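You operate a simulated robot arm through the tools that you are given. There is no shell and no other tool. Be economical: measure what you need, move in short steps, check, and stop when the job is done.

The job below is to be done with a simulated two-armed robot. You get a single attempt, and the scene is never put back.

TASK
Meter the proof patch and set the rig ink dial to the reading.
Fine: stand the pocket meter on the patch and hold it with the other hand as you press its key; put it back; leave the rig switch and keys.

It is judged by the outcome, as a careful person would: the job done as asked, and still so three seconds after it is handed in. It fails if anything else is knocked over, pushed out of place, dropped, spilled or broken.

THE ROBOT
Two 6-joint arms with two-finger parallel grippers on one trunk, on a base that drives. Base frame: it is fixed to the floor where the robot stands at the start and does not move with it; the origin is under the middle of the robot, x ahead of it, y to its left, z up. Lengths are in cm, angles in degrees, forces in N, time in s.
The left shoulder is at the start at [6, 18.7, 117.2], the right one opposite. With the tool pointing down near the work surface each hand reaches from about 22 to 62 cm from the robot's upright axis, wherever it stands, measured 20 degrees to its own side. Places, roughly: meter key [50, 10, 90]; proof patch field [50, -20, 90]; rig ink dial [70, -20, 90]; rig prime key [70, 10, 90]; rig purge key [70, 0, 90]; rig switch [70, 30, 90]. Payload 1.57 kg a hand.
The tool frame of a hand sits at the grasp point between the pads (the TCP): z along the fingers, y along the line on which they close. The tips reach 3 cm beyond it. Largest opening 11 cm; finger width 2.4, thickness 1.2; the body of the gripper, 4.8 by 11.2 cm, starts 7.8 cm behind the TCP.
Orientation is that of the tool frame in the base frame, as [roll, pitch, yaw] about the fixed x, y, z axes, in that order (R = Rz(yaw) Ry(pitch) Rx(roll)). With the fingers straight down and closing along the base's y, the tool's x points along the base's -x, its y along +y and its z along -z.

THE INTERFACE
- The arms move only by the tool move_arm. It takes "left_targets", "right_targets" or both (then of equal length, played together; a hand with none holds still); each is text: rows parted by semicolons, each of 7 numbers parted by spaces: the shift along the tool's x, y, z in units of 50 mm (1.0 is 50 mm), then the turn, a rotation vector about the tool's x, y, z in units of 4 degrees (1.0 is 4 degrees), then the finger opening in cm, from 0 to 11. In form: tx ty tz wx wy wz hand; .... A call has 1 to 8 rows; each row shifts and turns the commanded pose from where the row before left it, along the tool's axes as they then stand. A call with a number of a shift or a turn outside -1 to 1 is refused whole. Each row takes 0.2 s and may step no farther than 5 cm and 8.6 degrees from the row before; otherwise, or with a gripper value out of range, the whole call is refused. Where a pose cannot be reached the arm comes as near as it can. A force on the tool above 90 N (or 10 N above the force at the start of the call, whichever is more), or a blocked arm, ends the call early, and 0.2 s more pass. Each finger travels about 15.3 cm/s and halts on what it meets, pressing with about 33 N; the grip force reading is that of the motor and also rises with nothing between the fingers. The clock runs only during rows and for 0.2 s after the last one: add rows that do not move to give the fingers time. It gives the time, the measured TCP pose, the force on the tool (base axes), the opening and the grip force at its end, in the units of the frame above (readings bear some noise), with the torque about the TCP (base axes, N m) and any sound that the robot's microphone picked up.
- Cameras (640 x 400 px; columns grow to the right, rows downward): "scene" is now at [1.8, 0.64, 171.47]; the picture's right is [0.08, -1.00, 0.00], its down [-0.76, -0.06, -0.65] and it looks along [0.65, 0.05, -0.76] (base axes); focal length 254 px, centre (320, 200). "left" rides on the left gripper at [7, -1.6, -14.1] in its tool frame; the picture's right is [0.23, 0.97, 0.00], its down [-0.86, 0.20, -0.48] and it looks along [-0.47, 0.11, 0.88] (tool axes); focal length 222 px, centre (320, 200). "right" rides on the right gripper at [7, 1.6, -14.1] in its tool frame; the picture's right is [-0.23, 0.97, 0.00], its down [-0.86, -0.20, -0.48] and it looks along [-0.47, -0.11, 0.88] (tool axes); focal length 222 px, centre (320, 200). There is no depth. A picture from a camera that has moved, and an enlarged one, comes with that camera's place and axes in the base frame and with its lens.
- grab_frame(camera): a new picture of that camera. No time passes.
- move_column(by): slides the trunk up (or, below 0, down) by that many cm; the arms and the scene camera ride with it, the base frame stays. It gives what a move gives, with no picture.
- steer(legs): drives the robot by 1 to 6 legs, each [ahead, left, turn to the left] in cm, cm and degrees, along the robot's own axes; the way and the turn of a leg run together, so that a leg with both is an arc; at most 150 cm and 180 degrees a leg. The arms and the cameras ride along, it lands a little off, and it stops where it bumps. It gives what a move gives.
- head_to(pan, tilt): turns the head with the scene camera to pan (to the left, within 86 degrees either way) and tilt (down, from -29 to 69), counted from straight ahead of the robot. It gives what a move gives.
- zoom(camera, box): a new picture of the part [left, top, right, bottom] of that camera's present view, enlarged. No time passes.
- job_done(): hands the job in; it is judged then, once.

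Work in short steps. Places have to be worked out from the pictures, the camera data and where the tool is seen: move nearer, look again, correct. Check each grasp and each placing, and mend what went wrong. You have 120 turns and 88 pictures in all, those below and enlarged ones among them. Open the grippers and draw the arms clear of the work before you hand the job in, unless the task says otherwise; then end with one line.

The tools are called after "Request:" as a command line: name --argument value ..., lists and objects as JSON in quotes. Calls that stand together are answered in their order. move_arm: Moves the arms, as the interface text tells. Its arguments: {"type":"object","properties":{"left_targets":{"type":"string"},"right_targets":{"type":"string"}},"required":[]} The other tools are called the same way: move_column (by) slides the trunk up or down; steer (legs) drives the base; head_to (pan, tilt) turns the head that bears the scene camera; grab_frame (camera) takes a picture; zoom (camera, box) takes an enlarged picture of a part of a camera's view; job_done () hands the job in.

At the start:

```text
time: 0.0
left_position: [41.68, 14.28, 122.37]
left_orientation: [-180.0, 0.0, 180.0]
left_ft_force: [-0.7, 0.7, -0.5]
left_torque: [-0.04, -0.02, -0.02]
left_opening: 11.0
left_grip_force: 0.1
right_position: [42.42, -17.88, 128.95]
right_orientation: [180.0, 0.0, 180.0]
right_ft_force: [0.9, -0.9, 0.4]
right_torque: [-0.01, 0.01, -0.01]
right_opening: 11.01
right_grip_force: 0.0
trunk travel left (down, up): [-80.0, 19.0]
robot x, y, heading: [-0.1, 0.43, -0.2]
head pan, tilt: [4.8, 49.6]
```

scene: 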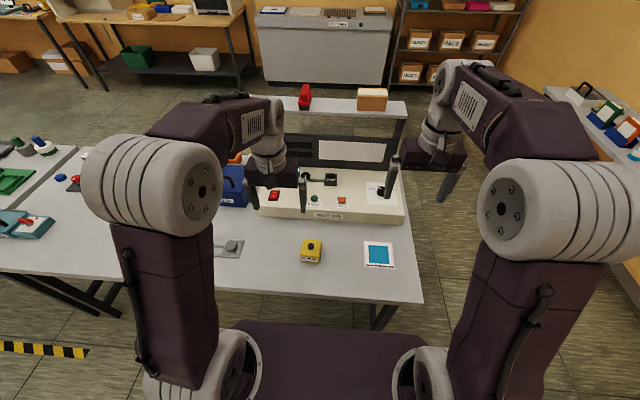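
right: 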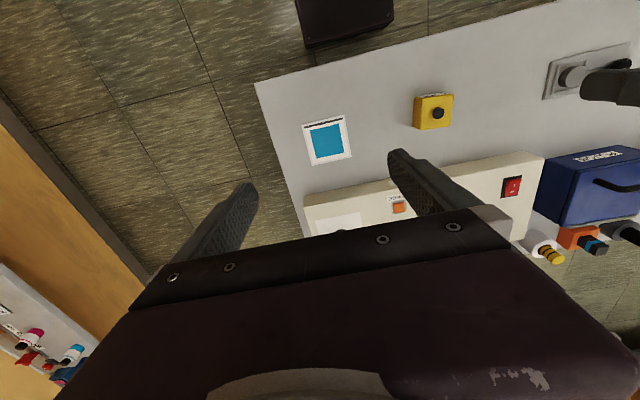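
left: 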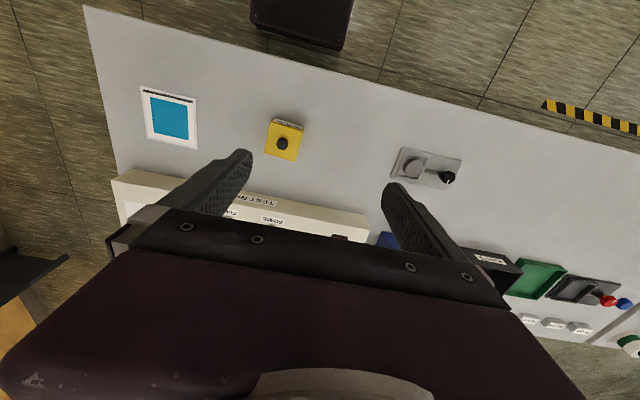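

The meter (yellow), patch (cyan) and rig are all in view. I'll enlarge the meter/patch area and the rig.

Request:
zoom --camera "scene" --box '[280, 220, 420, 290]'

Request:
zoom --camera "scene" --box '[240, 130, 420, 230]'

Request:
zoom --camera "left" --box '[110, 70, 350, 220]'

```text
4.57 times, centred on (350, 255) of scene
camera zoom: at [1.8, 0.64, 171.47], right [0.08, -1.0, 0.0], down [-0.76, -0.06, -0.65], along [0.65, 0.05, -0.76], focal length 1160 px, centre (183, -51)
```

zoom: 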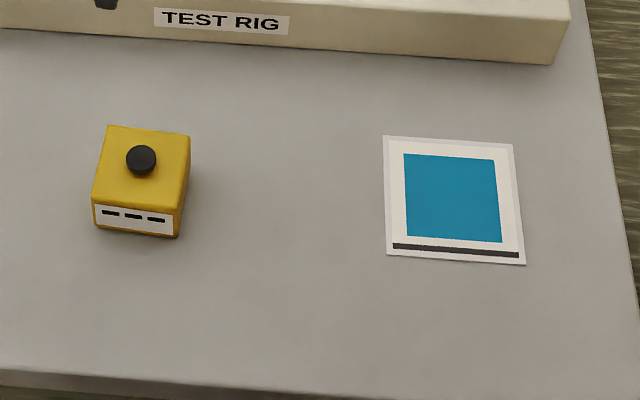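

```text
3.56 times, centred on (330, 180) of scene
camera zoom: at [1.8, 0.64, 171.47], right [0.08, -1.0, 0.0], down [-0.76, -0.06, -0.65], along [0.65, 0.05, -0.76], focal length 902 px, centre (284, 271)
```

zoom: 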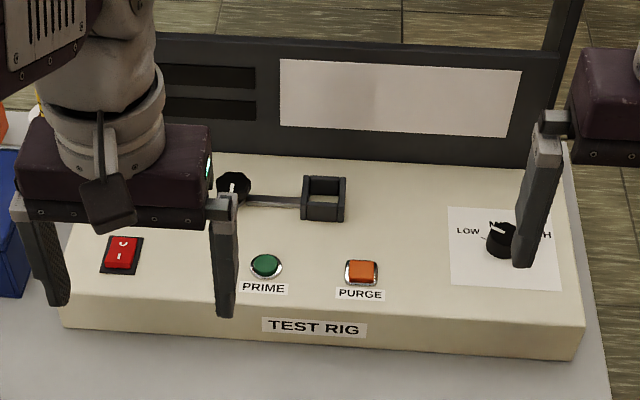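

```text
2.67 times, centred on (230, 145) of left
camera zoom: at [34.69, 12.64, 136.51], right [-0.23, 0.97, 0.0], down [0.86, 0.2, 0.48], along [0.47, 0.11, -0.88], focal length 592 px, centre (560, 347)
```

zoom: 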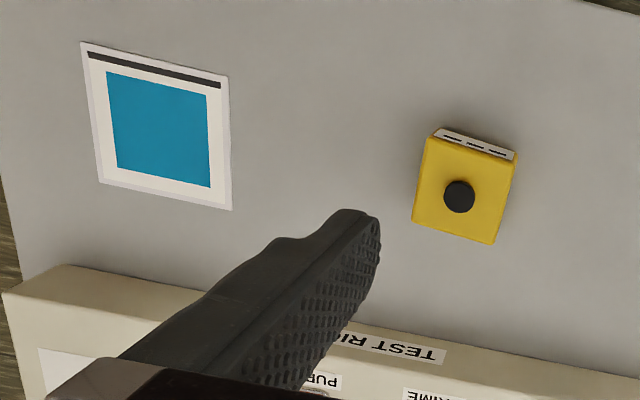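

The meter sits near (49, 7.6) and the patch near (50.5, -18.2), with the dial around (73, -18.5). I'll move the base a bit ahead and to the right so both hands reach the patch, then look straight ahead and down.

Request:
steer --legs '[[0, -9, 0], [7, 0, 0]]'

Request:
grab_frame --camera "scene"

Request:
grab_frame --camera "left"

```text
time: 1.7
left_position: [48.05, 5.36, 122.57]
left_orientation: [-180.0, 0.3, 179.9]
left_ft_force: [-1.0, 0.9, 0.0]
left_torque: [0.0, -0.03, 0.01]
left_opening: 11.0
left_grip_force: 0.0
right_position: [48.73, -26.75, 129.21]
right_orientation: [-179.9, 0.3, 179.9]
right_ft_force: [0.0, -0.4, 1.1]
right_torque: [0.0, -0.02, 0.0]
right_opening: 11.01
right_grip_force: 0.0
trunk travel left (down, up): [-80.0, 19.0]
robot x, y, heading: [7.09, -9.01, -0.3]
head pan, tilt: [4.8, 49.6]
```

```text
81 pictures are left
camera scene: at [7.94, -8.23, 171.48], right [0.08, -1.0, 0.0], down [-0.76, -0.06, -0.65], along [0.65, 0.05, -0.76], focal length 254 px, centre (320, 200)
```

scene: 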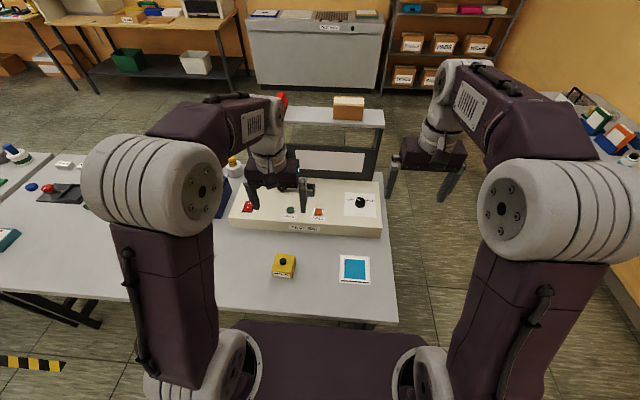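

```text
80 pictures are left
camera left: at [41.04, 3.69, 136.7], right [-0.23, 0.97, 0.0], down [0.85, 0.2, 0.48], along [0.47, 0.11, -0.88], focal length 222 px, centre (320, 200)
```

left: 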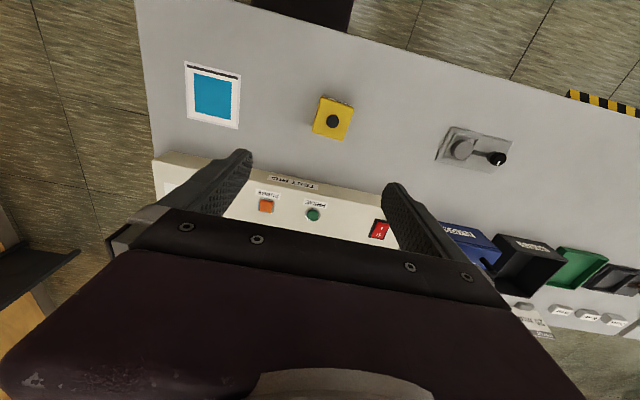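

Key is at about (48.2, 8.0). I'll tilt the left hand back so the palm is toward the robot, leaving the key clear later.

Request:
move_arm --left_targets "0 0 0 0 -1 0 11;0 0 0 0 -1 0 11;0 0 0 0 -1 0 11;0 0 0 0 -1 0 11;0 0 0 0 -1 0 11;0 0 0 0 -1 0 11;0 0 0 0 -1 0 11;0 0 0 0 -1 0 11"

```text
time: 3.5
left_position: [48.61, 5.09, 122.41]
left_orientation: [180.0, 32.1, 179.8]
left_ft_force: [-0.3, -0.9, -0.5]
left_torque: [0.03, -0.01, 0.03]
left_opening: 11.0
left_grip_force: 0.0
right_position: [49.3, -26.84, 129.06]
right_orientation: [179.9, 0.0, 179.9]
right_ft_force: [-0.5, 0.5, 0.2]
right_torque: [-0.01, 0.03, -0.02]
right_opening: 11.03
right_grip_force: 0.1
trunk travel left (down, up): [-80.0, 19.0]
robot x, y, heading: [7.21, -8.97, -0.1]
head pan, tilt: [4.8, 49.6]
```

Tilt is good. Move the left hand down and back for a closer view of the meter.

Request:
move_arm --left_targets "0.7 0.145 0.59 0 0 0 11;0.7 0.145 0.59 0 0 0 11;0.7 0.145 0.59 0 0 0 11;0.7 0.145 0.59 0 0 0 11;0 0 0 0 -1 0 11;0 0 0 0 -1 0 11;0 0 0 0 0 0 11"

Request:
grab_frame --camera "left"

Request:
grab_frame --camera "scene"

```text
time: 5.1
left_position: [50.18, 6.04, 111.37]
left_orientation: [179.2, 39.8, 179.4]
left_ft_force: [-0.3, 0.1, -0.4]
left_torque: [-0.01, 0.01, -0.01]
left_opening: 11.02
left_grip_force: 0.1
left hand out of reach, approached as far as the arm can: row 2, 3, 4, 5, 6
right_position: [49.48, -26.91, 129.0]
right_orientation: [-179.9, 0.0, 179.9]
right_ft_force: [0.2, -0.3, 0.7]
right_torque: [0.01, 0.0, -0.01]
right_opening: 11.01
right_grip_force: 0.1
trunk travel left (down, up): [-80.0, 19.0]
robot x, y, heading: [6.78, -9.13, -0.0]
head pan, tilt: [4.8, 49.6]
```

```text
79 pictures are left
camera left: at [35.79, 4.4, 117.58], right [-0.17, 0.98, -0.13], down [0.35, 0.19, 0.92], along [0.92, 0.11, -0.38], focal length 222 px, centre (320, 200)
```

left: 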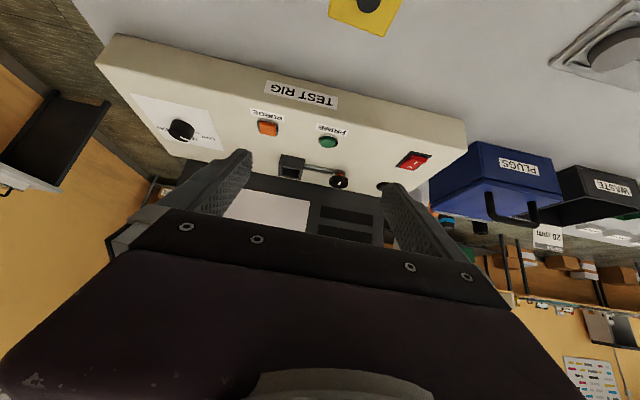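

```text
78 pictures are left
camera scene: at [8.88, -8.39, 171.47], right [0.08, -1.0, 0.0], down [-0.76, -0.06, -0.65], along [0.65, 0.05, -0.76], focal length 254 px, centre (320, 200)
```

scene: 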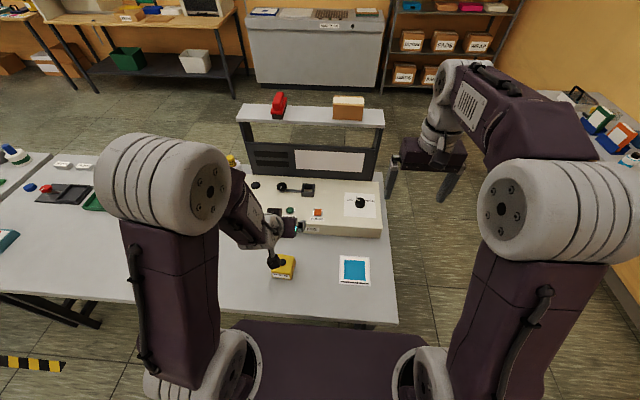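

Too close in for a tilted hand. Back the base off ~9 cm, then continue.

Request:
steer --legs '[[-9, 0, 0]]'

Request:
move_arm --left_targets "0 0 0 0 0 0 11;0 0 0 0 0 0 11"

Request:
grab_frame --camera "left"

```text
time: 6.2
left_position: [41.51, 6.2, 111.12]
left_orientation: [179.1, 39.5, 179.4]
left_ft_force: [0.1, 0.0, -0.3]
left_torque: [0.04, 0.01, -0.03]
left_opening: 11.01
left_grip_force: 0.1
right_position: [40.86, -26.82, 128.75]
right_orientation: [179.9, -0.1, -179.9]
right_ft_force: [0.0, 0.0, -0.4]
right_torque: [0.0, 0.04, -0.03]
right_opening: 10.99
right_grip_force: 0.2
trunk travel left (down, up): [-80.0, 19.0]
robot x, y, heading: [-2.3, -8.86, -0.1]
head pan, tilt: [4.8, 49.6]
```

```text
time: 6.8
left_position: [41.37, 6.17, 111.16]
left_orientation: [179.2, 39.7, 179.4]
left_ft_force: [1.4, -0.1, 0.3]
left_torque: [0.02, 0.01, -0.02]
left_opening: 11.02
left_grip_force: 0.0
right_position: [40.64, -26.77, 128.96]
right_orientation: [-180.0, -0.1, -180.0]
right_ft_force: [0.1, 0.9, 0.3]
right_torque: [0.01, 0.0, 0.03]
right_opening: 11.0
right_grip_force: 0.0
trunk travel left (down, up): [-80.0, 19.0]
robot x, y, heading: [-1.83, -8.94, -0.3]
head pan, tilt: [4.8, 49.6]
```

```text
77 pictures are left
camera left: at [26.97, 4.41, 117.56], right [-0.17, 0.98, -0.13], down [0.35, 0.19, 0.92], along [0.92, 0.11, -0.38], focal length 222 px, centre (320, 200)
```

left: 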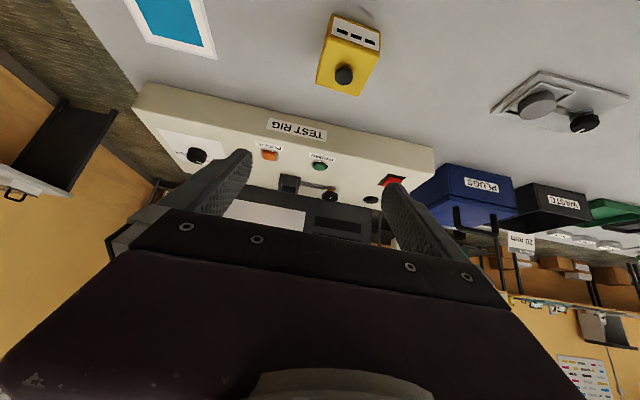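

Good view of the meter's display. Enlarge for its geometry.

Request:
zoom --camera "left" --box '[290, 0, 410, 100]'

Request:
zoom --camera "scene" --box '[260, 220, 400, 300]'

```text
4.00 times, centred on (350, 50) of left
camera zoom: at [26.97, 4.41, 117.56], right [-0.17, 0.98, -0.13], down [0.35, 0.19, 0.92], along [0.92, 0.11, -0.38], focal length 888 px, centre (200, 800)
```

zoom: 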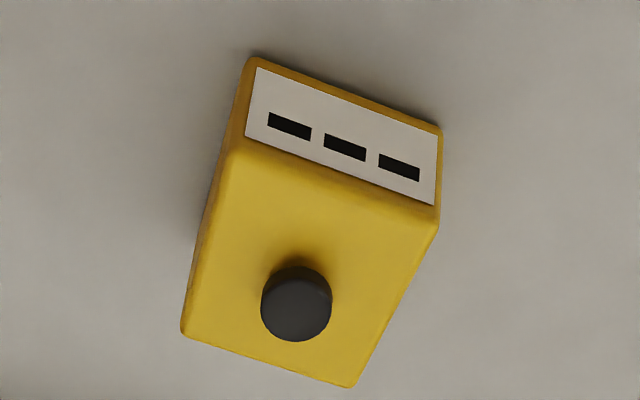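

```text
4.57 times, centred on (330, 260) of scene
camera zoom: at [0.1, -8.4, 171.47], right [0.08, -1.0, 0.0], down [-0.76, -0.06, -0.65], along [0.65, 0.05, -0.76], focal length 1160 px, centre (274, -74)
```

zoom: 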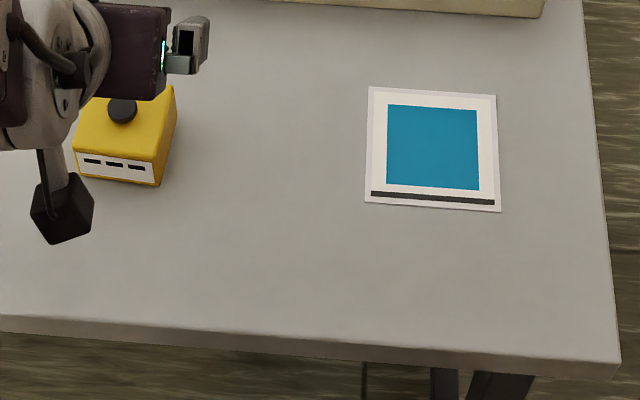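

Meter: about 6.6 cm square, 4.5 high, centre ≈(47.9, 7.75), yaw about -3.5°. I'll align the left hand and go down to above it.

Request:
move_arm --left_targets "0 0 0 0.67 0 0.56 11;0.248 0.099 0.715 0 0 0 11;0.248 0.099 0.715 0 0 0 11;0.248 0.099 0.715 0 0 0 11;0.248 0.099 0.715 0 0 0 11;0 0 0 0 0 0 11"

Request:
grab_frame --camera "left"

Request:
zoom --camera "scene" --box '[220, 190, 380, 290]'

```text
time: 8.2
left_position: [50.09, 2.18, 101.97]
left_orientation: [178.1, 39.3, 175.6]
left_ft_force: [0.1, 0.4, 0.5]
left_torque: [-0.02, 0.0, -0.01]
left_opening: 10.99
left_grip_force: 0.1
left hand out of reach, approached as far as the arm can: row 1, 2, 3, 4, 5
right_position: [40.45, -26.82, 129.08]
right_orientation: [180.0, -0.1, 180.0]
right_ft_force: [0.9, 0.2, 0.4]
right_torque: [0.01, 0.01, -0.02]
right_opening: 10.99
right_grip_force: 0.1
trunk travel left (down, up): [-80.0, 19.0]
robot x, y, heading: [-1.95, -9.04, -0.1]
head pan, tilt: [4.8, 49.6]
```

```text
74 pictures are left
camera left: at [35.49, 1.15, 108.36], right [-0.12, 0.99, -0.12], down [0.37, 0.16, 0.92], along [0.92, 0.07, -0.38], focal length 222 px, centre (320, 200)
```

left: 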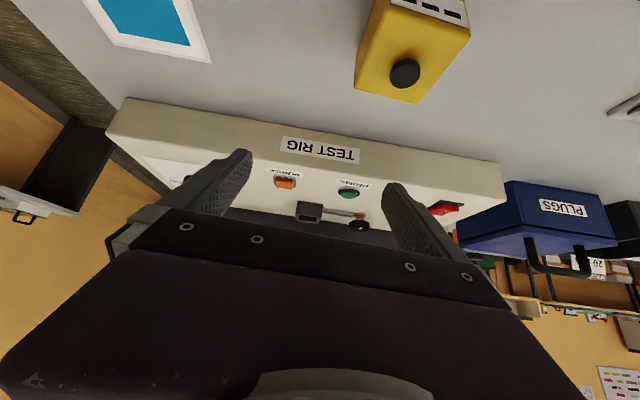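

```text
4.00 times, centred on (300, 240) of scene
camera zoom: at [-0.25, -8.37, 171.47], right [0.08, -1.0, 0.0], down [-0.76, -0.06, -0.65], along [0.65, 0.05, -0.76], focal length 1015 px, centre (400, 40)
```

zoom: 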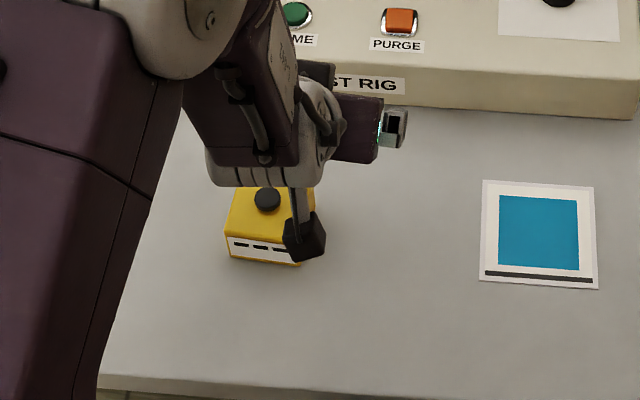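

The arm seems folded too tightly. Raise the trunk and back off some, then retry.

Request:
move_column --by 12

Request:
steer --legs '[[-6, 0, 0]]'

Request:
move_arm --left_targets "0 0 0 0 0 0 11;0 0 0 0 0 0 11;0 0 0 0 0 0 11"

```text
time: 9.7
left_position: [50.04, 2.17, 113.82]
left_orientation: [178.0, 39.4, 175.4]
left_ft_force: [-0.7, -0.3, -0.2]
left_torque: [-0.01, 0.01, -0.03]
left_opening: 11.0
left_grip_force: 0.0
right_position: [40.51, -26.83, 140.92]
right_orientation: [-179.9, 0.0, -179.9]
right_ft_force: [0.5, 1.0, 0.2]
right_torque: [0.03, 0.04, 0.03]
right_opening: 10.97
right_grip_force: 0.1
trunk travel left (down, up): [-92.0, 7.0]
robot x, y, heading: [-1.72, -9.12, -0.0]
head pan, tilt: [4.8, 49.6]
```

```text
time: 10.7
left_position: [44.97, 2.11, 113.5]
left_orientation: [178.0, 38.8, 175.5]
left_ft_force: [0.9, -0.8, -0.7]
left_torque: [-0.01, 0.03, -0.05]
left_opening: 11.01
left_grip_force: 0.0
right_position: [35.4, -26.92, 140.32]
right_orientation: [-179.9, -0.5, 179.8]
right_ft_force: [0.4, 0.0, 0.1]
right_torque: [0.0, 0.13, 0.01]
right_opening: 11.01
right_grip_force: 0.1
trunk travel left (down, up): [-92.0, 7.0]
robot x, y, heading: [-8.07, -9.1, 0.1]
head pan, tilt: [4.8, 49.6]
```

```text
time: 11.5
left_position: [43.89, 2.2, 113.9]
left_orientation: [178.2, 39.3, 175.4]
left_ft_force: [0.0, 0.2, -0.2]
left_torque: [0.0, 0.01, -0.01]
left_opening: 11.02
left_grip_force: 0.0
right_position: [34.37, -26.92, 140.94]
right_orientation: [-179.9, 0.0, 179.9]
right_ft_force: [0.6, -0.7, -0.5]
right_torque: [0.02, -0.03, 0.02]
right_opening: 10.98
right_grip_force: 0.1
trunk travel left (down, up): [-92.0, 7.0]
robot x, y, heading: [-8.32, -9.02, 0.1]
head pan, tilt: [4.8, 49.6]
```

Now shift the left hand toward above the meter.

Request:
move_arm --left_targets "0 0 0 0.28 0 -0.21 11;0.367 0.289 0.66 0 0 0 11;0.367 0.289 0.66 0 0 0 11;0.367 0.289 0.66 0 0 0 11;0.367 0.289 0.66 0 0 0 11;0 0 0 0 0 0 11"

```text
time: 12.9
left_position: [49.77, 1.21, 100.44]
left_orientation: [178.5, 39.1, 176.4]
left_ft_force: [0.5, 0.5, 0.4]
left_torque: [0.02, -0.03, -0.01]
left_opening: 10.99
left_grip_force: 0.0
left hand out of reach, approached as far as the arm can: row 2, 3, 4, 5
right_position: [34.43, -26.91, 141.04]
right_orientation: [-179.9, 0.0, 180.0]
right_ft_force: [-0.3, 0.5, -0.3]
right_torque: [-0.01, 0.0, 0.01]
right_opening: 11.03
right_grip_force: 0.0
trunk travel left (down, up): [-92.0, 7.0]
robot x, y, heading: [-8.04, -9.23, -0.3]
head pan, tilt: [4.8, 49.6]
```

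Odd limit; look at the arm's configuration.

Request:
grab_frame --camera "scene"

```text
72 pictures are left
camera scene: at [-6.31, -8.39, 183.47], right [0.08, -1.0, 0.0], down [-0.76, -0.06, -0.65], along [0.65, 0.05, -0.76], focal length 254 px, centre (320, 200)
```

scene: 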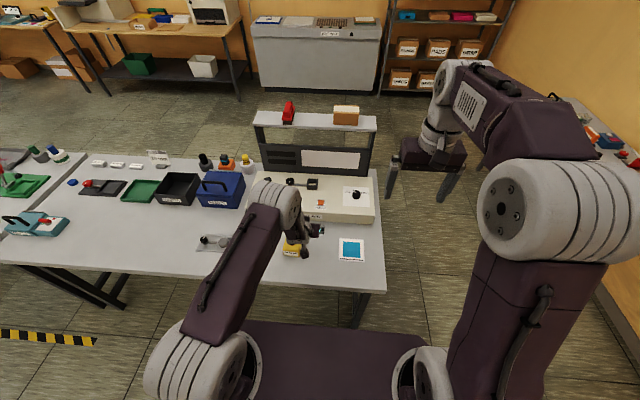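

I suspect the wrist bend limit: the forearm is too steep. I'll lift the hand, lower the trunk and retry with a flatter forearm.

Request:
move_arm --left_targets "-0.5 0.1 -0.62 0 0 0 11;-0.5 0.1 -0.62 0 0 0 11;-0.5 0.1 -0.62 0 0 0 11;-0.5 0.1 -0.62 0 0 0 11;-0.5 0.1 -0.62 0 0 0 11;-0.5 0.1 -0.62 0 0 0 11"

Request:
move_column --by -20

```text
time: 14.3
left_position: [49.71, 3.18, 124.55]
left_orientation: [179.8, 39.4, 176.5]
left_ft_force: [0.3, -0.1, -0.4]
left_torque: [-0.03, 0.04, -0.02]
left_opening: 11.01
left_grip_force: 0.0
left hand out of reach, approached as far as the arm can: row 1, 2
right_position: [34.16, -26.8, 140.96]
right_orientation: [-179.8, 0.0, 180.0]
right_ft_force: [0.6, 0.4, 0.5]
right_torque: [-0.01, -0.03, 0.01]
right_opening: 11.01
right_grip_force: 0.1
trunk travel left (down, up): [-92.0, 7.0]
robot x, y, heading: [-7.73, -9.26, -0.1]
head pan, tilt: [4.8, 49.6]
```

```text
time: 16.5
left_position: [49.85, 3.18, 104.53]
left_orientation: [179.8, 39.2, 176.6]
left_ft_force: [0.5, -0.9, 0.4]
left_torque: [-0.02, -0.02, -0.02]
left_opening: 10.98
left_grip_force: 0.0
right_position: [34.3, -26.89, 120.98]
right_orientation: [180.0, -0.1, 179.9]
right_ft_force: [0.9, 0.3, -0.5]
right_torque: [0.02, 0.03, -0.03]
right_opening: 10.98
right_grip_force: 0.1
trunk travel left (down, up): [-72.0, 27.0]
robot x, y, heading: [-8.12, -9.22, -0.0]
head pan, tilt: [4.8, 49.6]
```

Retry toward above the meter.

Request:
move_arm --left_targets "0.48 0.293 0.253 0 0 0 11;0.48 0.293 0.253 0 0 0 11;0.48 0.293 0.253 0 0 0 11;0 0 0 0 0 0 11"

```text
time: 17.5
left_position: [46.04, 5.58, 98.11]
left_orientation: [176.7, 35.0, 176.3]
left_ft_force: [0.2, 0.4, 0.0]
left_torque: [-0.01, -0.02, 0.02]
left_opening: 11.01
left_grip_force: 0.0
left hand out of reach, approached as far as the arm can: row 1, 2, 3
right_position: [34.32, -26.79, 121.11]
right_orientation: [180.0, -0.1, 179.8]
right_ft_force: [0.7, 0.3, -0.4]
right_torque: [0.03, 0.0, 0.01]
right_opening: 10.99
right_grip_force: 0.0
trunk travel left (down, up): [-72.0, 27.0]
robot x, y, heading: [-8.05, -9.31, -0.5]
head pan, tilt: [4.8, 49.6]
```

Better. Reduce the tilt to about 26° and fix the roll, then re-aim.

Request:
move_arm --left_targets "0 0 0 0.4 1 0 11;0 0 0 0.42 1 0 11;0 0 0 0 0.25 0 11;0 0 0 0 0 0 11"

```text
time: 18.5
left_position: [45.71, 0.86, 97.16]
left_orientation: [-177.0, 30.3, 176.2]
left_ft_force: [0.3, 0.3, -0.5]
left_torque: [-0.02, 0.02, -0.04]
left_opening: 10.99
left_grip_force: 0.0
left hand out of reach, approached as far as the arm can: row 1, 2
right_position: [34.36, -26.9, 120.95]
right_orientation: [180.0, 0.0, 180.0]
right_ft_force: [-0.2, -0.5, -0.2]
right_torque: [0.0, -0.01, -0.01]
right_opening: 11.01
right_grip_force: 0.1
trunk travel left (down, up): [-72.0, 27.0]
robot x, y, heading: [-8.29, -9.01, -0.2]
head pan, tilt: [4.8, 49.6]
```

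Looks like a wrist singularity near tool-parallel-to-forearm. Go to about 20° tilt instead.

Request:
move_arm --left_targets "0 0 0 -0.37 1 0 11;0 0 0 -0.38 1 0 11;0 0 0 0 0.5 0 11;0 0 0 0 0 0 11;0 0 0 0 0 0 11"

```text
time: 19.7
left_position: [48.23, 2.93, 98.45]
left_orientation: [176.6, 32.7, 176.4]
left_ft_force: [-0.6, -0.4, 0.1]
left_torque: [0.02, -0.02, 0.01]
left_opening: 11.0
left_grip_force: 0.0
left hand out of reach, approached as far as the arm can: row 1, 2, 3
right_position: [34.31, -26.84, 120.9]
right_orientation: [-180.0, -0.1, 179.8]
right_ft_force: [-0.4, 0.0, 0.4]
right_torque: [-0.02, -0.02, -0.02]
right_opening: 11.0
right_grip_force: 0.2
trunk travel left (down, up): [-72.0, 27.0]
robot x, y, heading: [-8.25, -9.09, -0.1]
head pan, tilt: [4.8, 49.6]
```

The arm is stuck at the singularity; lift up and return to vertical to recover a clean configuration.

Request:
move_arm --left_targets "-0.5 0 -0.7 0 0 0 11;-0.5 0 -0.7 0 0 0 11;-0.5 0 -0.7 0 0 0 11;-0.4 0 -0.6 0 0 0 11;0 0 0 0.4 1 0 11;0 0 0 0.4 1 0 11;0 0 0 0 1 0 11;0 0 0 0 1 0 11"

Request:
grab_frame --camera "scene"

```text
time: 21.5
left_position: [48.7, 2.09, 110.66]
left_orientation: [-180.0, 16.7, 176.7]
left_ft_force: [0.8, 0.6, 0.5]
left_torque: [-0.02, 0.02, -0.01]
left_opening: 11.01
left_grip_force: 0.1
left hand out of reach, approached as far as the arm can: row 1
right_position: [34.41, -26.97, 120.94]
right_orientation: [180.0, -0.1, 179.9]
right_ft_force: [0.3, -0.6, -0.1]
right_torque: [-0.01, 0.0, -0.02]
right_opening: 11.03
right_grip_force: 0.0
trunk travel left (down, up): [-72.0, 27.0]
robot x, y, heading: [-8.04, -8.86, 0.0]
head pan, tilt: [4.8, 49.6]
```

```text
71 pictures are left
camera scene: at [-6.15, -8.39, 163.47], right [0.08, -1.0, 0.0], down [-0.76, -0.06, -0.65], along [0.65, 0.05, -0.76], focal length 254 px, centre (320, 200)
```

scene: 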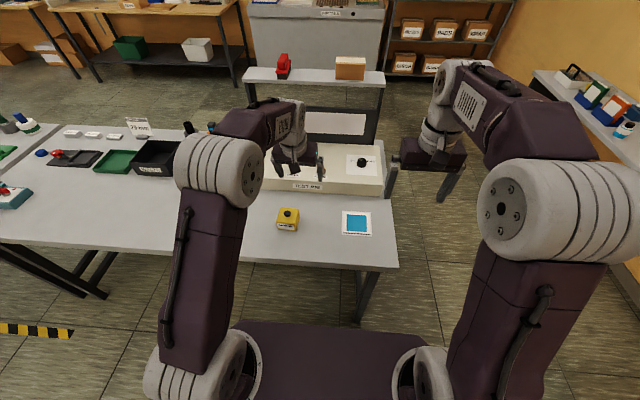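

Clean configuration again (forearm nearly level). Raise the hand and lower the trunk 15 more for a flatter forearm.

Request:
move_arm --left_targets "-0.28 0.2 -0.93 0 0 0 11;-0.28 0.2 -0.93 0 0 0 11;-0.28 0.2 -0.93 0 0 0 11;0 0 0 0 -1 0 11;0 0 0 0 -1 0 11"

Request:
move_column --by -15

```text
time: 22.7
left_position: [48.65, 5.08, 125.29]
left_orientation: [179.9, 24.8, 176.7]
left_ft_force: [0.1, -0.1, -0.4]
left_torque: [-0.01, 0.01, 0.05]
left_opening: 11.03
left_grip_force: 0.1
right_position: [34.23, -26.87, 120.95]
right_orientation: [-180.0, 0.1, 179.9]
right_ft_force: [-0.7, 0.4, -0.4]
right_torque: [-0.05, -0.01, 0.0]
right_opening: 11.0
right_grip_force: 0.1
trunk travel left (down, up): [-72.0, 27.0]
robot x, y, heading: [-8.24, -9.01, 0.0]
head pan, tilt: [4.8, 49.6]
```

```text
time: 24.4
left_position: [48.75, 5.06, 110.26]
left_orientation: [179.9, 24.6, 176.7]
left_ft_force: [0.8, 0.5, 0.5]
left_torque: [-0.01, 0.04, -0.02]
left_opening: 11.01
left_grip_force: 0.1
right_position: [34.26, -26.88, 105.97]
right_orientation: [179.9, -0.1, 179.9]
right_ft_force: [0.0, 0.0, 0.3]
right_torque: [0.03, 0.01, 0.01]
right_opening: 11.01
right_grip_force: 0.1
trunk travel left (down, up): [-57.0, 42.0]
robot x, y, heading: [-7.87, -8.7, -0.3]
head pan, tilt: [4.8, 49.6]
```

Now go down above the meter with a slightly larger tilt.

Request:
move_arm --left_targets "0 0 0 0 -1 0 11;0 0 0 0 -1 0 11;0.57 0.175 0.607 0 0 0 11;0.57 0.175 0.607 0 0 0 11;0.57 0.175 0.607 0 0 0 11;0 0 0 0 0 0 11"

Request:
grab_frame --camera "left"

```text
time: 25.8
left_position: [46.35, 7.85, 97.95]
left_orientation: [179.9, 32.7, 176.7]
left_ft_force: [-0.2, -0.2, 0.2]
left_torque: [0.02, 0.0, -0.01]
left_opening: 11.01
left_grip_force: 0.1
right_position: [34.35, -26.94, 105.89]
right_orientation: [180.0, 0.1, 179.9]
right_ft_force: [-0.2, -0.8, 1.2]
right_torque: [-0.02, 0.02, 0.0]
right_opening: 10.99
right_grip_force: 0.1
trunk travel left (down, up): [-57.0, 42.0]
robot x, y, heading: [-8.24, -9.0, -0.1]
head pan, tilt: [4.8, 49.6]
```

```text
70 pictures are left
camera left: at [32.81, 6.94, 106.03], right [-0.14, 0.98, -0.12], down [0.47, 0.17, 0.87], along [0.87, 0.06, -0.49], focal length 222 px, centre (320, 200)
```

left: 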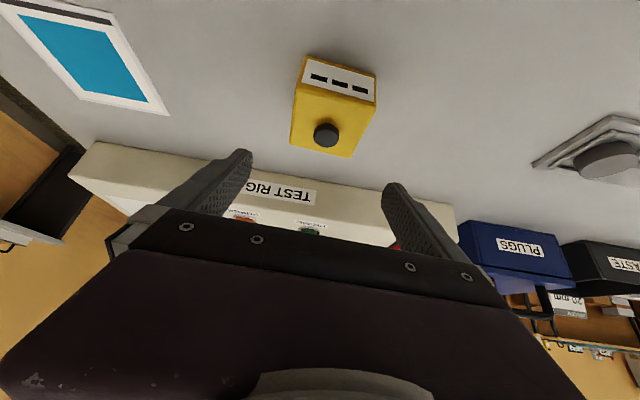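

Meter sits between the fingers; go down to z≈88.8, then check.

Request:
move_arm --left_targets "0.49 -0.01 0.766 0 0 0 11;0.49 -0.01 0.766 0 0 0 11;0 0 0 0 0 0 11"

Request:
grab_frame --camera "left"

Request:
zoom --camera "scene" --box '[220, 150, 420, 280]'

```text
time: 26.6
left_position: [46.59, 7.6, 88.87]
left_orientation: [180.0, 32.7, 176.7]
left_ft_force: [-0.3, -0.6, 0.1]
left_torque: [0.0, -0.02, -0.02]
left_opening: 11.01
left_grip_force: 0.0
right_position: [34.41, -26.93, 106.02]
right_orientation: [180.0, 0.0, 179.9]
right_ft_force: [-0.4, 0.5, -0.5]
right_torque: [0.03, 0.01, -0.02]
right_opening: 11.0
right_grip_force: 0.0
trunk travel left (down, up): [-57.0, 42.0]
robot x, y, heading: [-7.95, -9.22, 0.2]
head pan, tilt: [4.8, 49.6]
```

```text
69 pictures are left
camera left: at [32.99, 6.72, 96.9], right [-0.14, 0.98, -0.12], down [0.47, 0.17, 0.87], along [0.87, 0.06, -0.49], focal length 222 px, centre (320, 200)
```

left: 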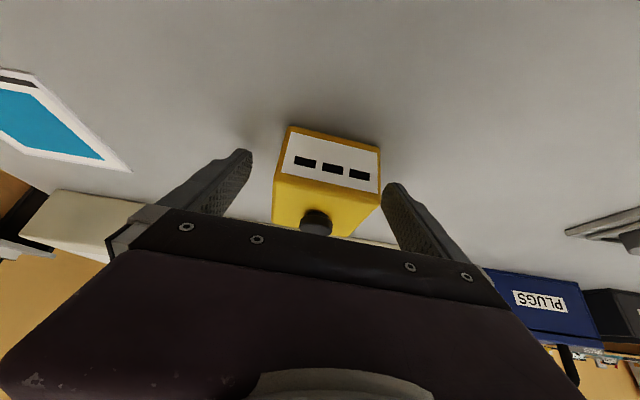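

```text
3.08 times, centred on (320, 215) of scene
camera zoom: at [-6.34, -8.41, 148.47], right [0.08, -1.0, 0.0], down [-0.76, -0.06, -0.65], along [0.65, 0.05, -0.76], focal length 781 px, centre (320, 154)
```

zoom: 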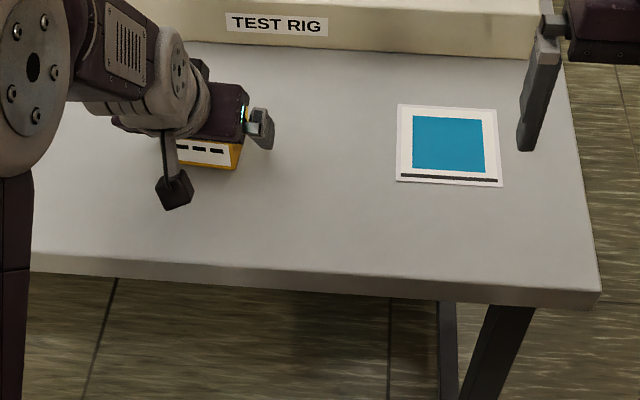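

Nudge 0.25 cm to the left, then close.

Request:
move_arm --left_targets "0 0.05 0 0 0 0 9;0 0 0 0 0 0 7.5;0 0 0 0 0 0 6;0 0 0 0 0 0 5;0 0 0 0 0 0 5"

Request:
grab_frame --camera "left"

```text
time: 27.8
left_position: [46.65, 7.89, 88.7]
left_orientation: [179.9, 32.8, 176.8]
left_ft_force: [-0.6, 0.7, 0.8]
left_torque: [-0.09, -0.06, 0.02]
left_opening: 6.97
left_grip_force: 33.0
right_position: [34.32, -26.9, 106.01]
right_orientation: [180.0, 0.0, 179.8]
right_ft_force: [0.1, 0.4, -0.3]
right_torque: [-0.01, 0.04, 0.0]
right_opening: 11.03
right_grip_force: 0.1
trunk travel left (down, up): [-57.0, 42.0]
robot x, y, heading: [-8.11, -8.78, 0.0]
head pan, tilt: [4.8, 49.6]
```

```text
67 pictures are left
camera left: at [33.03, 7.0, 96.95], right [-0.14, 0.98, -0.12], down [0.47, 0.17, 0.86], along [0.87, 0.06, -0.49], focal length 222 px, centre (320, 200)
```

left: 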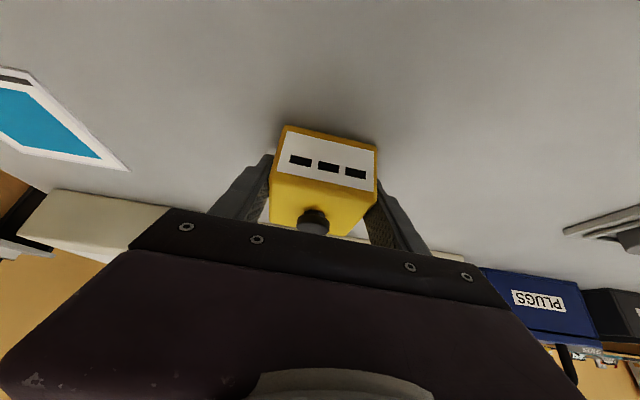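

Gripped at 6.97 cm. Note the put-back TCP: (46.6, 7.85, 88.8), yaw 176.7. Lift it 6 cm.

Request:
move_arm --left_targets "-0.324 0 -0.505 0 0 0 5;-0.324 0 -0.505 0 0 0 5;0 0 0 0 0 0 5"

Request:
steer --legs '[[0, -8, 0]]'

Request:
move_arm --left_targets "0 0 0 0 0 0 5;0 0 0 0 0 0 5"

Request:
grab_frame --camera "left"

```text
time: 28.6
left_position: [46.74, 7.94, 94.63]
left_orientation: [180.0, 32.7, 176.8]
left_ft_force: [1.1, -0.5, -2.1]
left_torque: [-0.01, 0.04, -0.02]
left_opening: 6.96
left_grip_force: 33.1
right_position: [34.39, -26.91, 105.85]
right_orientation: [179.9, 0.0, 180.0]
right_ft_force: [-0.2, 0.6, -0.1]
right_torque: [0.01, 0.0, -0.01]
right_opening: 11.0
right_grip_force: 0.0
trunk travel left (down, up): [-57.0, 42.0]
robot x, y, heading: [-8.1, -9.03, 0.2]
head pan, tilt: [4.8, 49.6]
```

```text
time: 29.7
left_position: [46.78, 0.0, 94.74]
left_orientation: [179.8, 32.6, 176.6]
left_ft_force: [-1.0, 0.3, -1.6]
left_torque: [0.01, 0.07, 0.05]
left_opening: 6.97
left_grip_force: 33.4
right_position: [34.34, -34.85, 105.92]
right_orientation: [180.0, -0.1, 180.0]
right_ft_force: [1.0, 0.2, 0.5]
right_torque: [0.03, 0.01, 0.0]
right_opening: 11.0
right_grip_force: 0.1
trunk travel left (down, up): [-57.0, 42.0]
robot x, y, heading: [-7.82, -16.8, 0.0]
head pan, tilt: [4.8, 49.6]
```

```text
time: 30.3
left_position: [46.72, -0.02, 94.75]
left_orientation: [179.8, 32.6, 176.7]
left_ft_force: [-0.2, -0.7, -1.4]
left_torque: [0.0, 0.03, 0.01]
left_opening: 6.98
left_grip_force: 32.9
right_position: [34.42, -34.81, 105.93]
right_orientation: [-179.9, 0.1, 179.9]
right_ft_force: [-0.6, -0.1, 0.6]
right_torque: [0.02, 0.01, 0.01]
right_opening: 11.0
right_grip_force: 0.0
trunk travel left (down, up): [-57.0, 42.0]
robot x, y, heading: [-8.16, -17.14, -0.1]
head pan, tilt: [4.8, 49.6]
```

```text
66 pictures are left
camera left: at [33.11, -1.01, 102.82], right [-0.14, 0.98, -0.12], down [0.47, 0.17, 0.86], along [0.87, 0.06, -0.49], focal length 222 px, centre (320, 200)
```

left: 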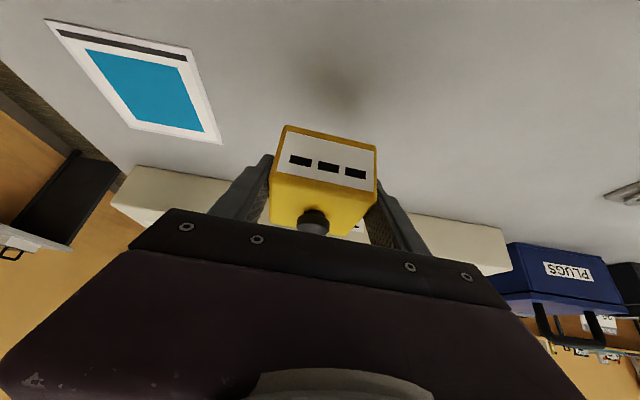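

Now carry it over the patch, squaring the yaw.

Request:
move_arm --left_targets "0 0 0 -0.43 0 -0.67 5;-0.064 -0.9 0.142 0 0 0 5;-0.064 -0.9 0.142 0 0 0 5;-0.064 -0.9 0.142 0 0 0 5;-0.064 -0.9 0.142 0 0 0 5;0 0 0 0 0 0 5;0 0 0 0 0 0 5"

Request:
zoom --camera "scene" --box '[220, 120, 420, 250]'

Request:
grab_frame --camera "left"

```text
time: 31.9
left_position: [49.28, -18.02, 92.83]
left_orientation: [179.9, 32.8, 179.8]
left_ft_force: [0.3, 0.5, -2.0]
left_torque: [0.0, 0.03, 0.03]
left_opening: 6.97
left_grip_force: 32.8
right_position: [34.3, -34.86, 105.89]
right_orientation: [-180.0, -0.1, -180.0]
right_ft_force: [0.2, -0.4, 0.1]
right_torque: [0.03, -0.01, 0.02]
right_opening: 11.0
right_grip_force: 0.1
trunk travel left (down, up): [-57.0, 42.0]
robot x, y, heading: [-8.07, -17.16, 0.1]
head pan, tilt: [4.8, 49.6]
```

```text
3.08 times, centred on (320, 185) of scene
camera zoom: at [-6.22, -16.39, 148.47], right [0.08, -1.0, 0.0], down [-0.76, -0.06, -0.65], along [0.65, 0.05, -0.76], focal length 781 px, centre (320, 246)
```

zoom: 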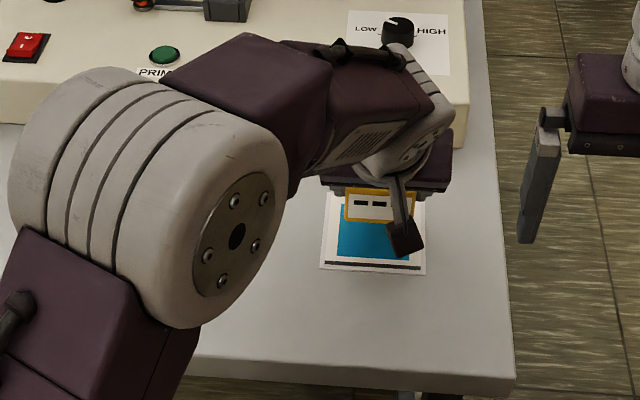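

```text
64 pictures are left
camera left: at [35.89, -19.58, 101.07], right [-0.19, 0.97, -0.12], down [0.46, 0.2, 0.86], along [0.87, 0.11, -0.49], focal length 222 px, centre (320, 200)
```

left: 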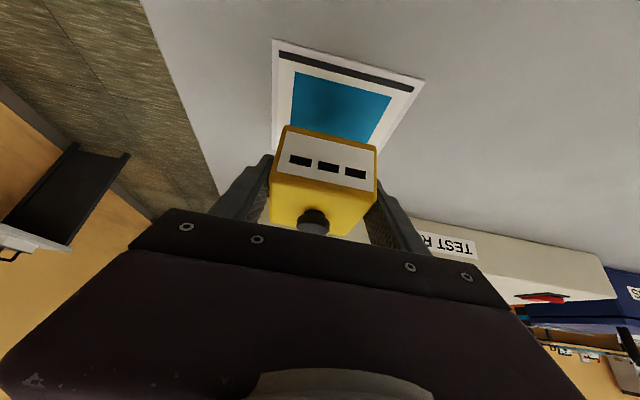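

Well centred over the patch; lower the meter onto it with a slight correction.

Request:
move_arm --left_targets "0.233 0.02 0.317 0 0 0 5;0.233 0 0.317 0 0 0 5;0 0 0 0 0 0 5"

Request:
grab_frame --camera "left"

Request:
grab_frame --camera "scene"

```text
time: 32.7
left_position: [48.87, -17.75, 89.22]
left_orientation: [179.9, 32.7, 179.9]
left_ft_force: [0.0, -1.2, -1.9]
left_torque: [0.03, 0.03, -0.01]
left_opening: 6.97
left_grip_force: 32.8
right_position: [34.44, -34.75, 105.95]
right_orientation: [179.9, 0.0, -180.0]
right_ft_force: [-0.4, -0.2, -0.4]
right_torque: [0.0, -0.01, 0.01]
right_opening: 11.0
right_grip_force: 0.1
trunk travel left (down, up): [-57.0, 42.0]
robot x, y, heading: [-8.36, -16.88, -0.2]
head pan, tilt: [4.8, 49.6]
```

```text
63 pictures are left
camera left: at [35.46, -19.47, 97.27], right [-0.19, 0.97, -0.12], down [0.46, 0.2, 0.86], along [0.87, 0.11, -0.49], focal length 222 px, centre (320, 200)
```

left: 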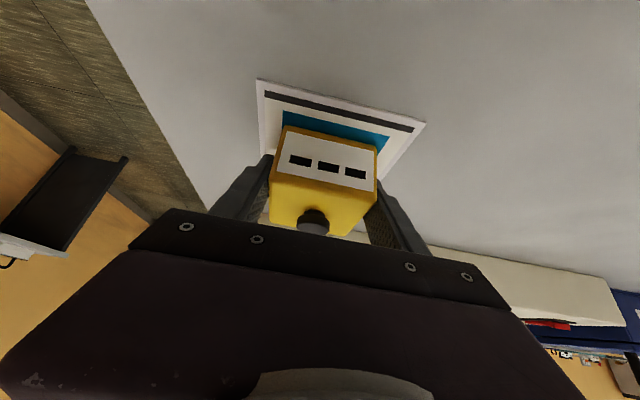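

```text
62 pictures are left
camera scene: at [-6.26, -16.31, 148.47], right [0.08, -1.0, 0.0], down [-0.76, -0.06, -0.65], along [0.65, 0.05, -0.76], focal length 254 px, centre (320, 200)
```

scene: 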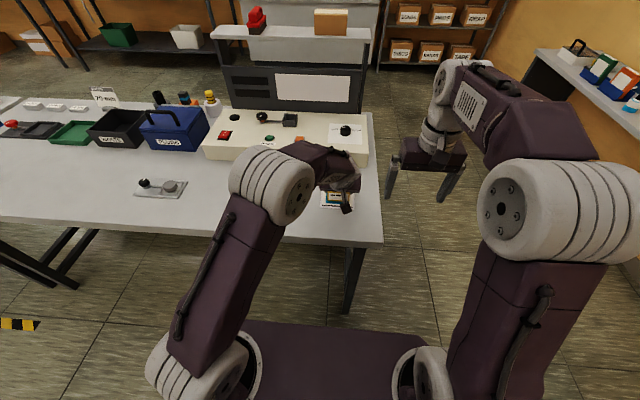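

Meter front is ~0.9 cm behind the cyan edge while it should be ~0.4; shift back 0.4 and lower to contact.

Request:
move_arm --left_targets "0.067 0.02 -0.043 0 0 0 5;0.043 0 0.067 0 0 0 5;0 0 0 0 0 0 5"

Request:
zoom --camera "left" --box '[220, 60, 440, 240]'

```text
time: 33.5
left_position: [48.62, -17.76, 88.98]
left_orientation: [-179.9, 33.1, -180.0]
left_ft_force: [4.1, 2.5, 21.9]
left_torque: [0.32, 0.36, -0.07]
left_opening: 6.97
left_grip_force: 33.2
right_position: [34.29, -34.72, 106.12]
right_orientation: [-180.0, 0.1, 179.9]
right_ft_force: [0.1, -0.4, 0.8]
right_torque: [-0.02, 0.01, -0.01]
right_opening: 10.99
right_grip_force: 0.0
trunk travel left (down, up): [-57.0, 42.0]
robot x, y, heading: [-8.16, -17.09, -0.2]
head pan, tilt: [4.8, 49.6]
```

```text
2.22 times, centred on (330, 150) of left
camera zoom: at [35.08, -19.44, 97.07], right [-0.19, 0.97, -0.12], down [0.46, 0.2, 0.87], along [0.87, 0.11, -0.48], focal length 494 px, centre (298, 311)
```

zoom: 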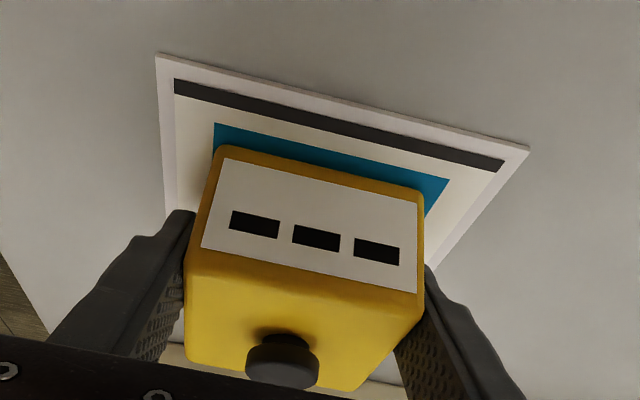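

Meter rests on the patch (22 N contact). Relax slightly, and prepare the right hand: close it and tilt its palm to the right.

Request:
move_arm --left_targets "-0.008 0 -0.014 0 0 0 5;0 0 0 0 0 0 5;0 0 0 0 0 0 5;0 0 0 0 0 0 5;0 0 0 0 0 0 5;0 0 0 0 0 0 5;0 0 0 0 0 0 5;0 0 0 0 0 0 5" --right_targets "0 0 0 -1 0 0 8;0 0 0 -1 0 0 5;0 0 0 -1 0 0 2;0 0 0 -1 0 0 0;0 0 0 -1 0 0 0;0 0 0 -1 0 0 0;0 0 0 -1 0 0 0;0 0 0 -1 0 0 0"

Request:
move_arm --right_targets "-0.77 0 0 -1 0 0 0;-0.77 0 0 0 0 0 0;-0.77 0 0 0 0 0 0;-0.77 0 0 0 0 0 0;0 0 0 0 0 0 0"

Request:
grab_frame --camera "right"

Request:
grab_frame --camera "scene"

```text
time: 35.3
left_position: [48.58, -17.81, 88.95]
left_orientation: [-179.9, 33.1, -180.0]
left_ft_force: [10.3, 1.5, 29.6]
left_torque: [0.15, 0.0, 0.04]
left_opening: 6.95
left_grip_force: 33.2
right_position: [34.12, -34.73, 106.03]
right_orientation: [148.0, 0.1, 180.0]
right_ft_force: [-0.6, 0.0, 0.4]
right_torque: [-0.01, -0.03, 0.02]
right_opening: 0.0
right_grip_force: 21.4
trunk travel left (down, up): [-57.0, 42.0]
robot x, y, heading: [-7.99, -16.96, -0.2]
head pan, tilt: [4.8, 49.6]
```

```text
time: 36.5
left_position: [48.54, -17.9, 88.75]
left_orientation: [179.9, 32.7, 179.9]
left_ft_force: [1.7, -3.5, 14.6]
left_torque: [-0.04, 0.08, -0.08]
left_opening: 6.97
left_grip_force: 32.7
right_position: [45.68, -34.81, 105.89]
right_orientation: [144.1, 0.0, 180.0]
right_ft_force: [0.4, 1.3, 0.3]
right_torque: [-0.02, 0.0, 0.04]
right_opening: 0.0
right_grip_force: 21.6
right hand out of reach, approached as far as the arm can: row 4
trunk travel left (down, up): [-57.0, 42.0]
robot x, y, heading: [-8.08, -16.98, -0.4]
head pan, tilt: [4.8, 49.6]
```

```text
60 pictures are left
camera right: at [38.66, -41.73, 118.37], right [0.23, 0.79, 0.57], down [0.85, -0.44, 0.27], along [0.47, 0.43, -0.77], focal length 222 px, centre (320, 200)
```

right: 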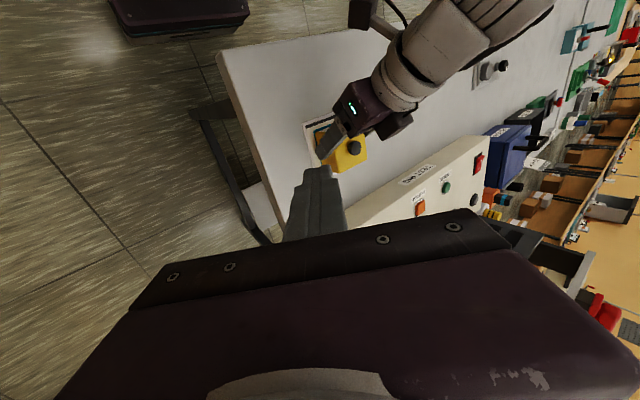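

```text
59 pictures are left
camera scene: at [-6.45, -16.4, 148.46], right [0.08, -1.0, 0.0], down [-0.76, -0.06, -0.65], along [0.65, 0.05, -0.76], focal length 254 px, centre (320, 200)
```

scene: 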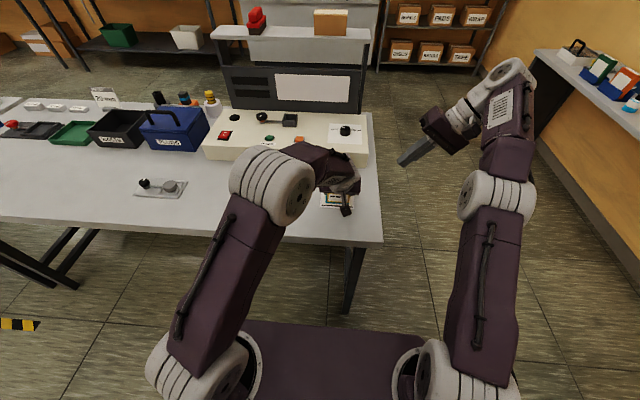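

The key is clear of the left hand. Bring the right fingertips to about 6 cm above the key.

Request:
move_arm --right_targets "-0.205 0.48 0.72 0 0 0 0;-0.205 0.48 0.72 0 0 0 0;-0.205 0.48 0.72 0 0 0 0;-0.205 0.48 0.72 0 0 0 0;0 0 0 0 0 0 0"

Request:
grab_frame --camera "right"

Request:
grab_frame --camera "left"

```text
time: 37.7
left_position: [48.55, -17.8, 88.83]
left_orientation: [179.8, 32.7, 179.9]
left_ft_force: [0.3, 0.8, 6.2]
left_torque: [0.01, 0.06, 0.07]
left_opening: 6.99
left_grip_force: 33.0
right_position: [49.61, -18.36, 100.05]
right_orientation: [144.0, 0.0, 179.9]
right_ft_force: [-0.5, -0.2, 0.1]
right_torque: [0.0, -0.01, 0.01]
right_opening: 0.0
right_grip_force: 21.1
trunk travel left (down, up): [-57.0, 42.0]
robot x, y, heading: [-8.13, -16.75, -0.1]
head pan, tilt: [4.8, 49.6]
```

```text
58 pictures are left
camera right: at [42.63, -25.25, 112.45], right [0.23, 0.79, 0.57], down [0.85, -0.44, 0.27], along [0.47, 0.43, -0.77], focal length 222 px, centre (320, 200)
```

right: 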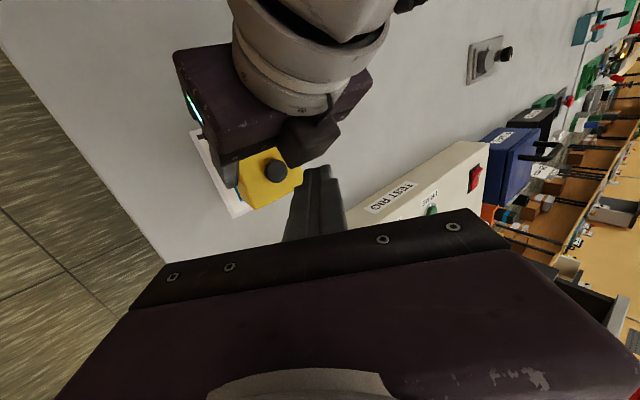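

```text
57 pictures are left
camera left: at [35.06, -19.4, 96.87], right [-0.19, 0.97, -0.12], down [0.46, 0.2, 0.86], along [0.87, 0.11, -0.49], focal length 222 px, centre (320, 200)
```

left: 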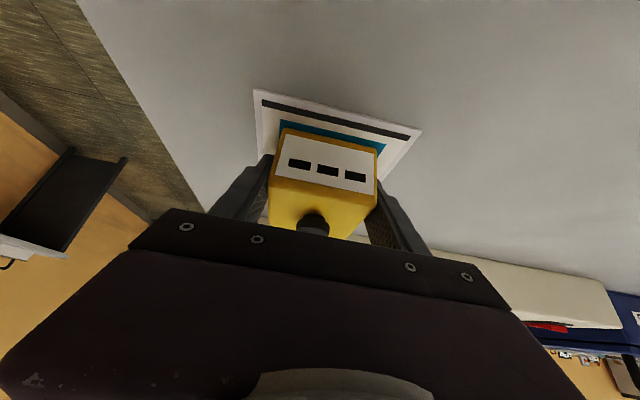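

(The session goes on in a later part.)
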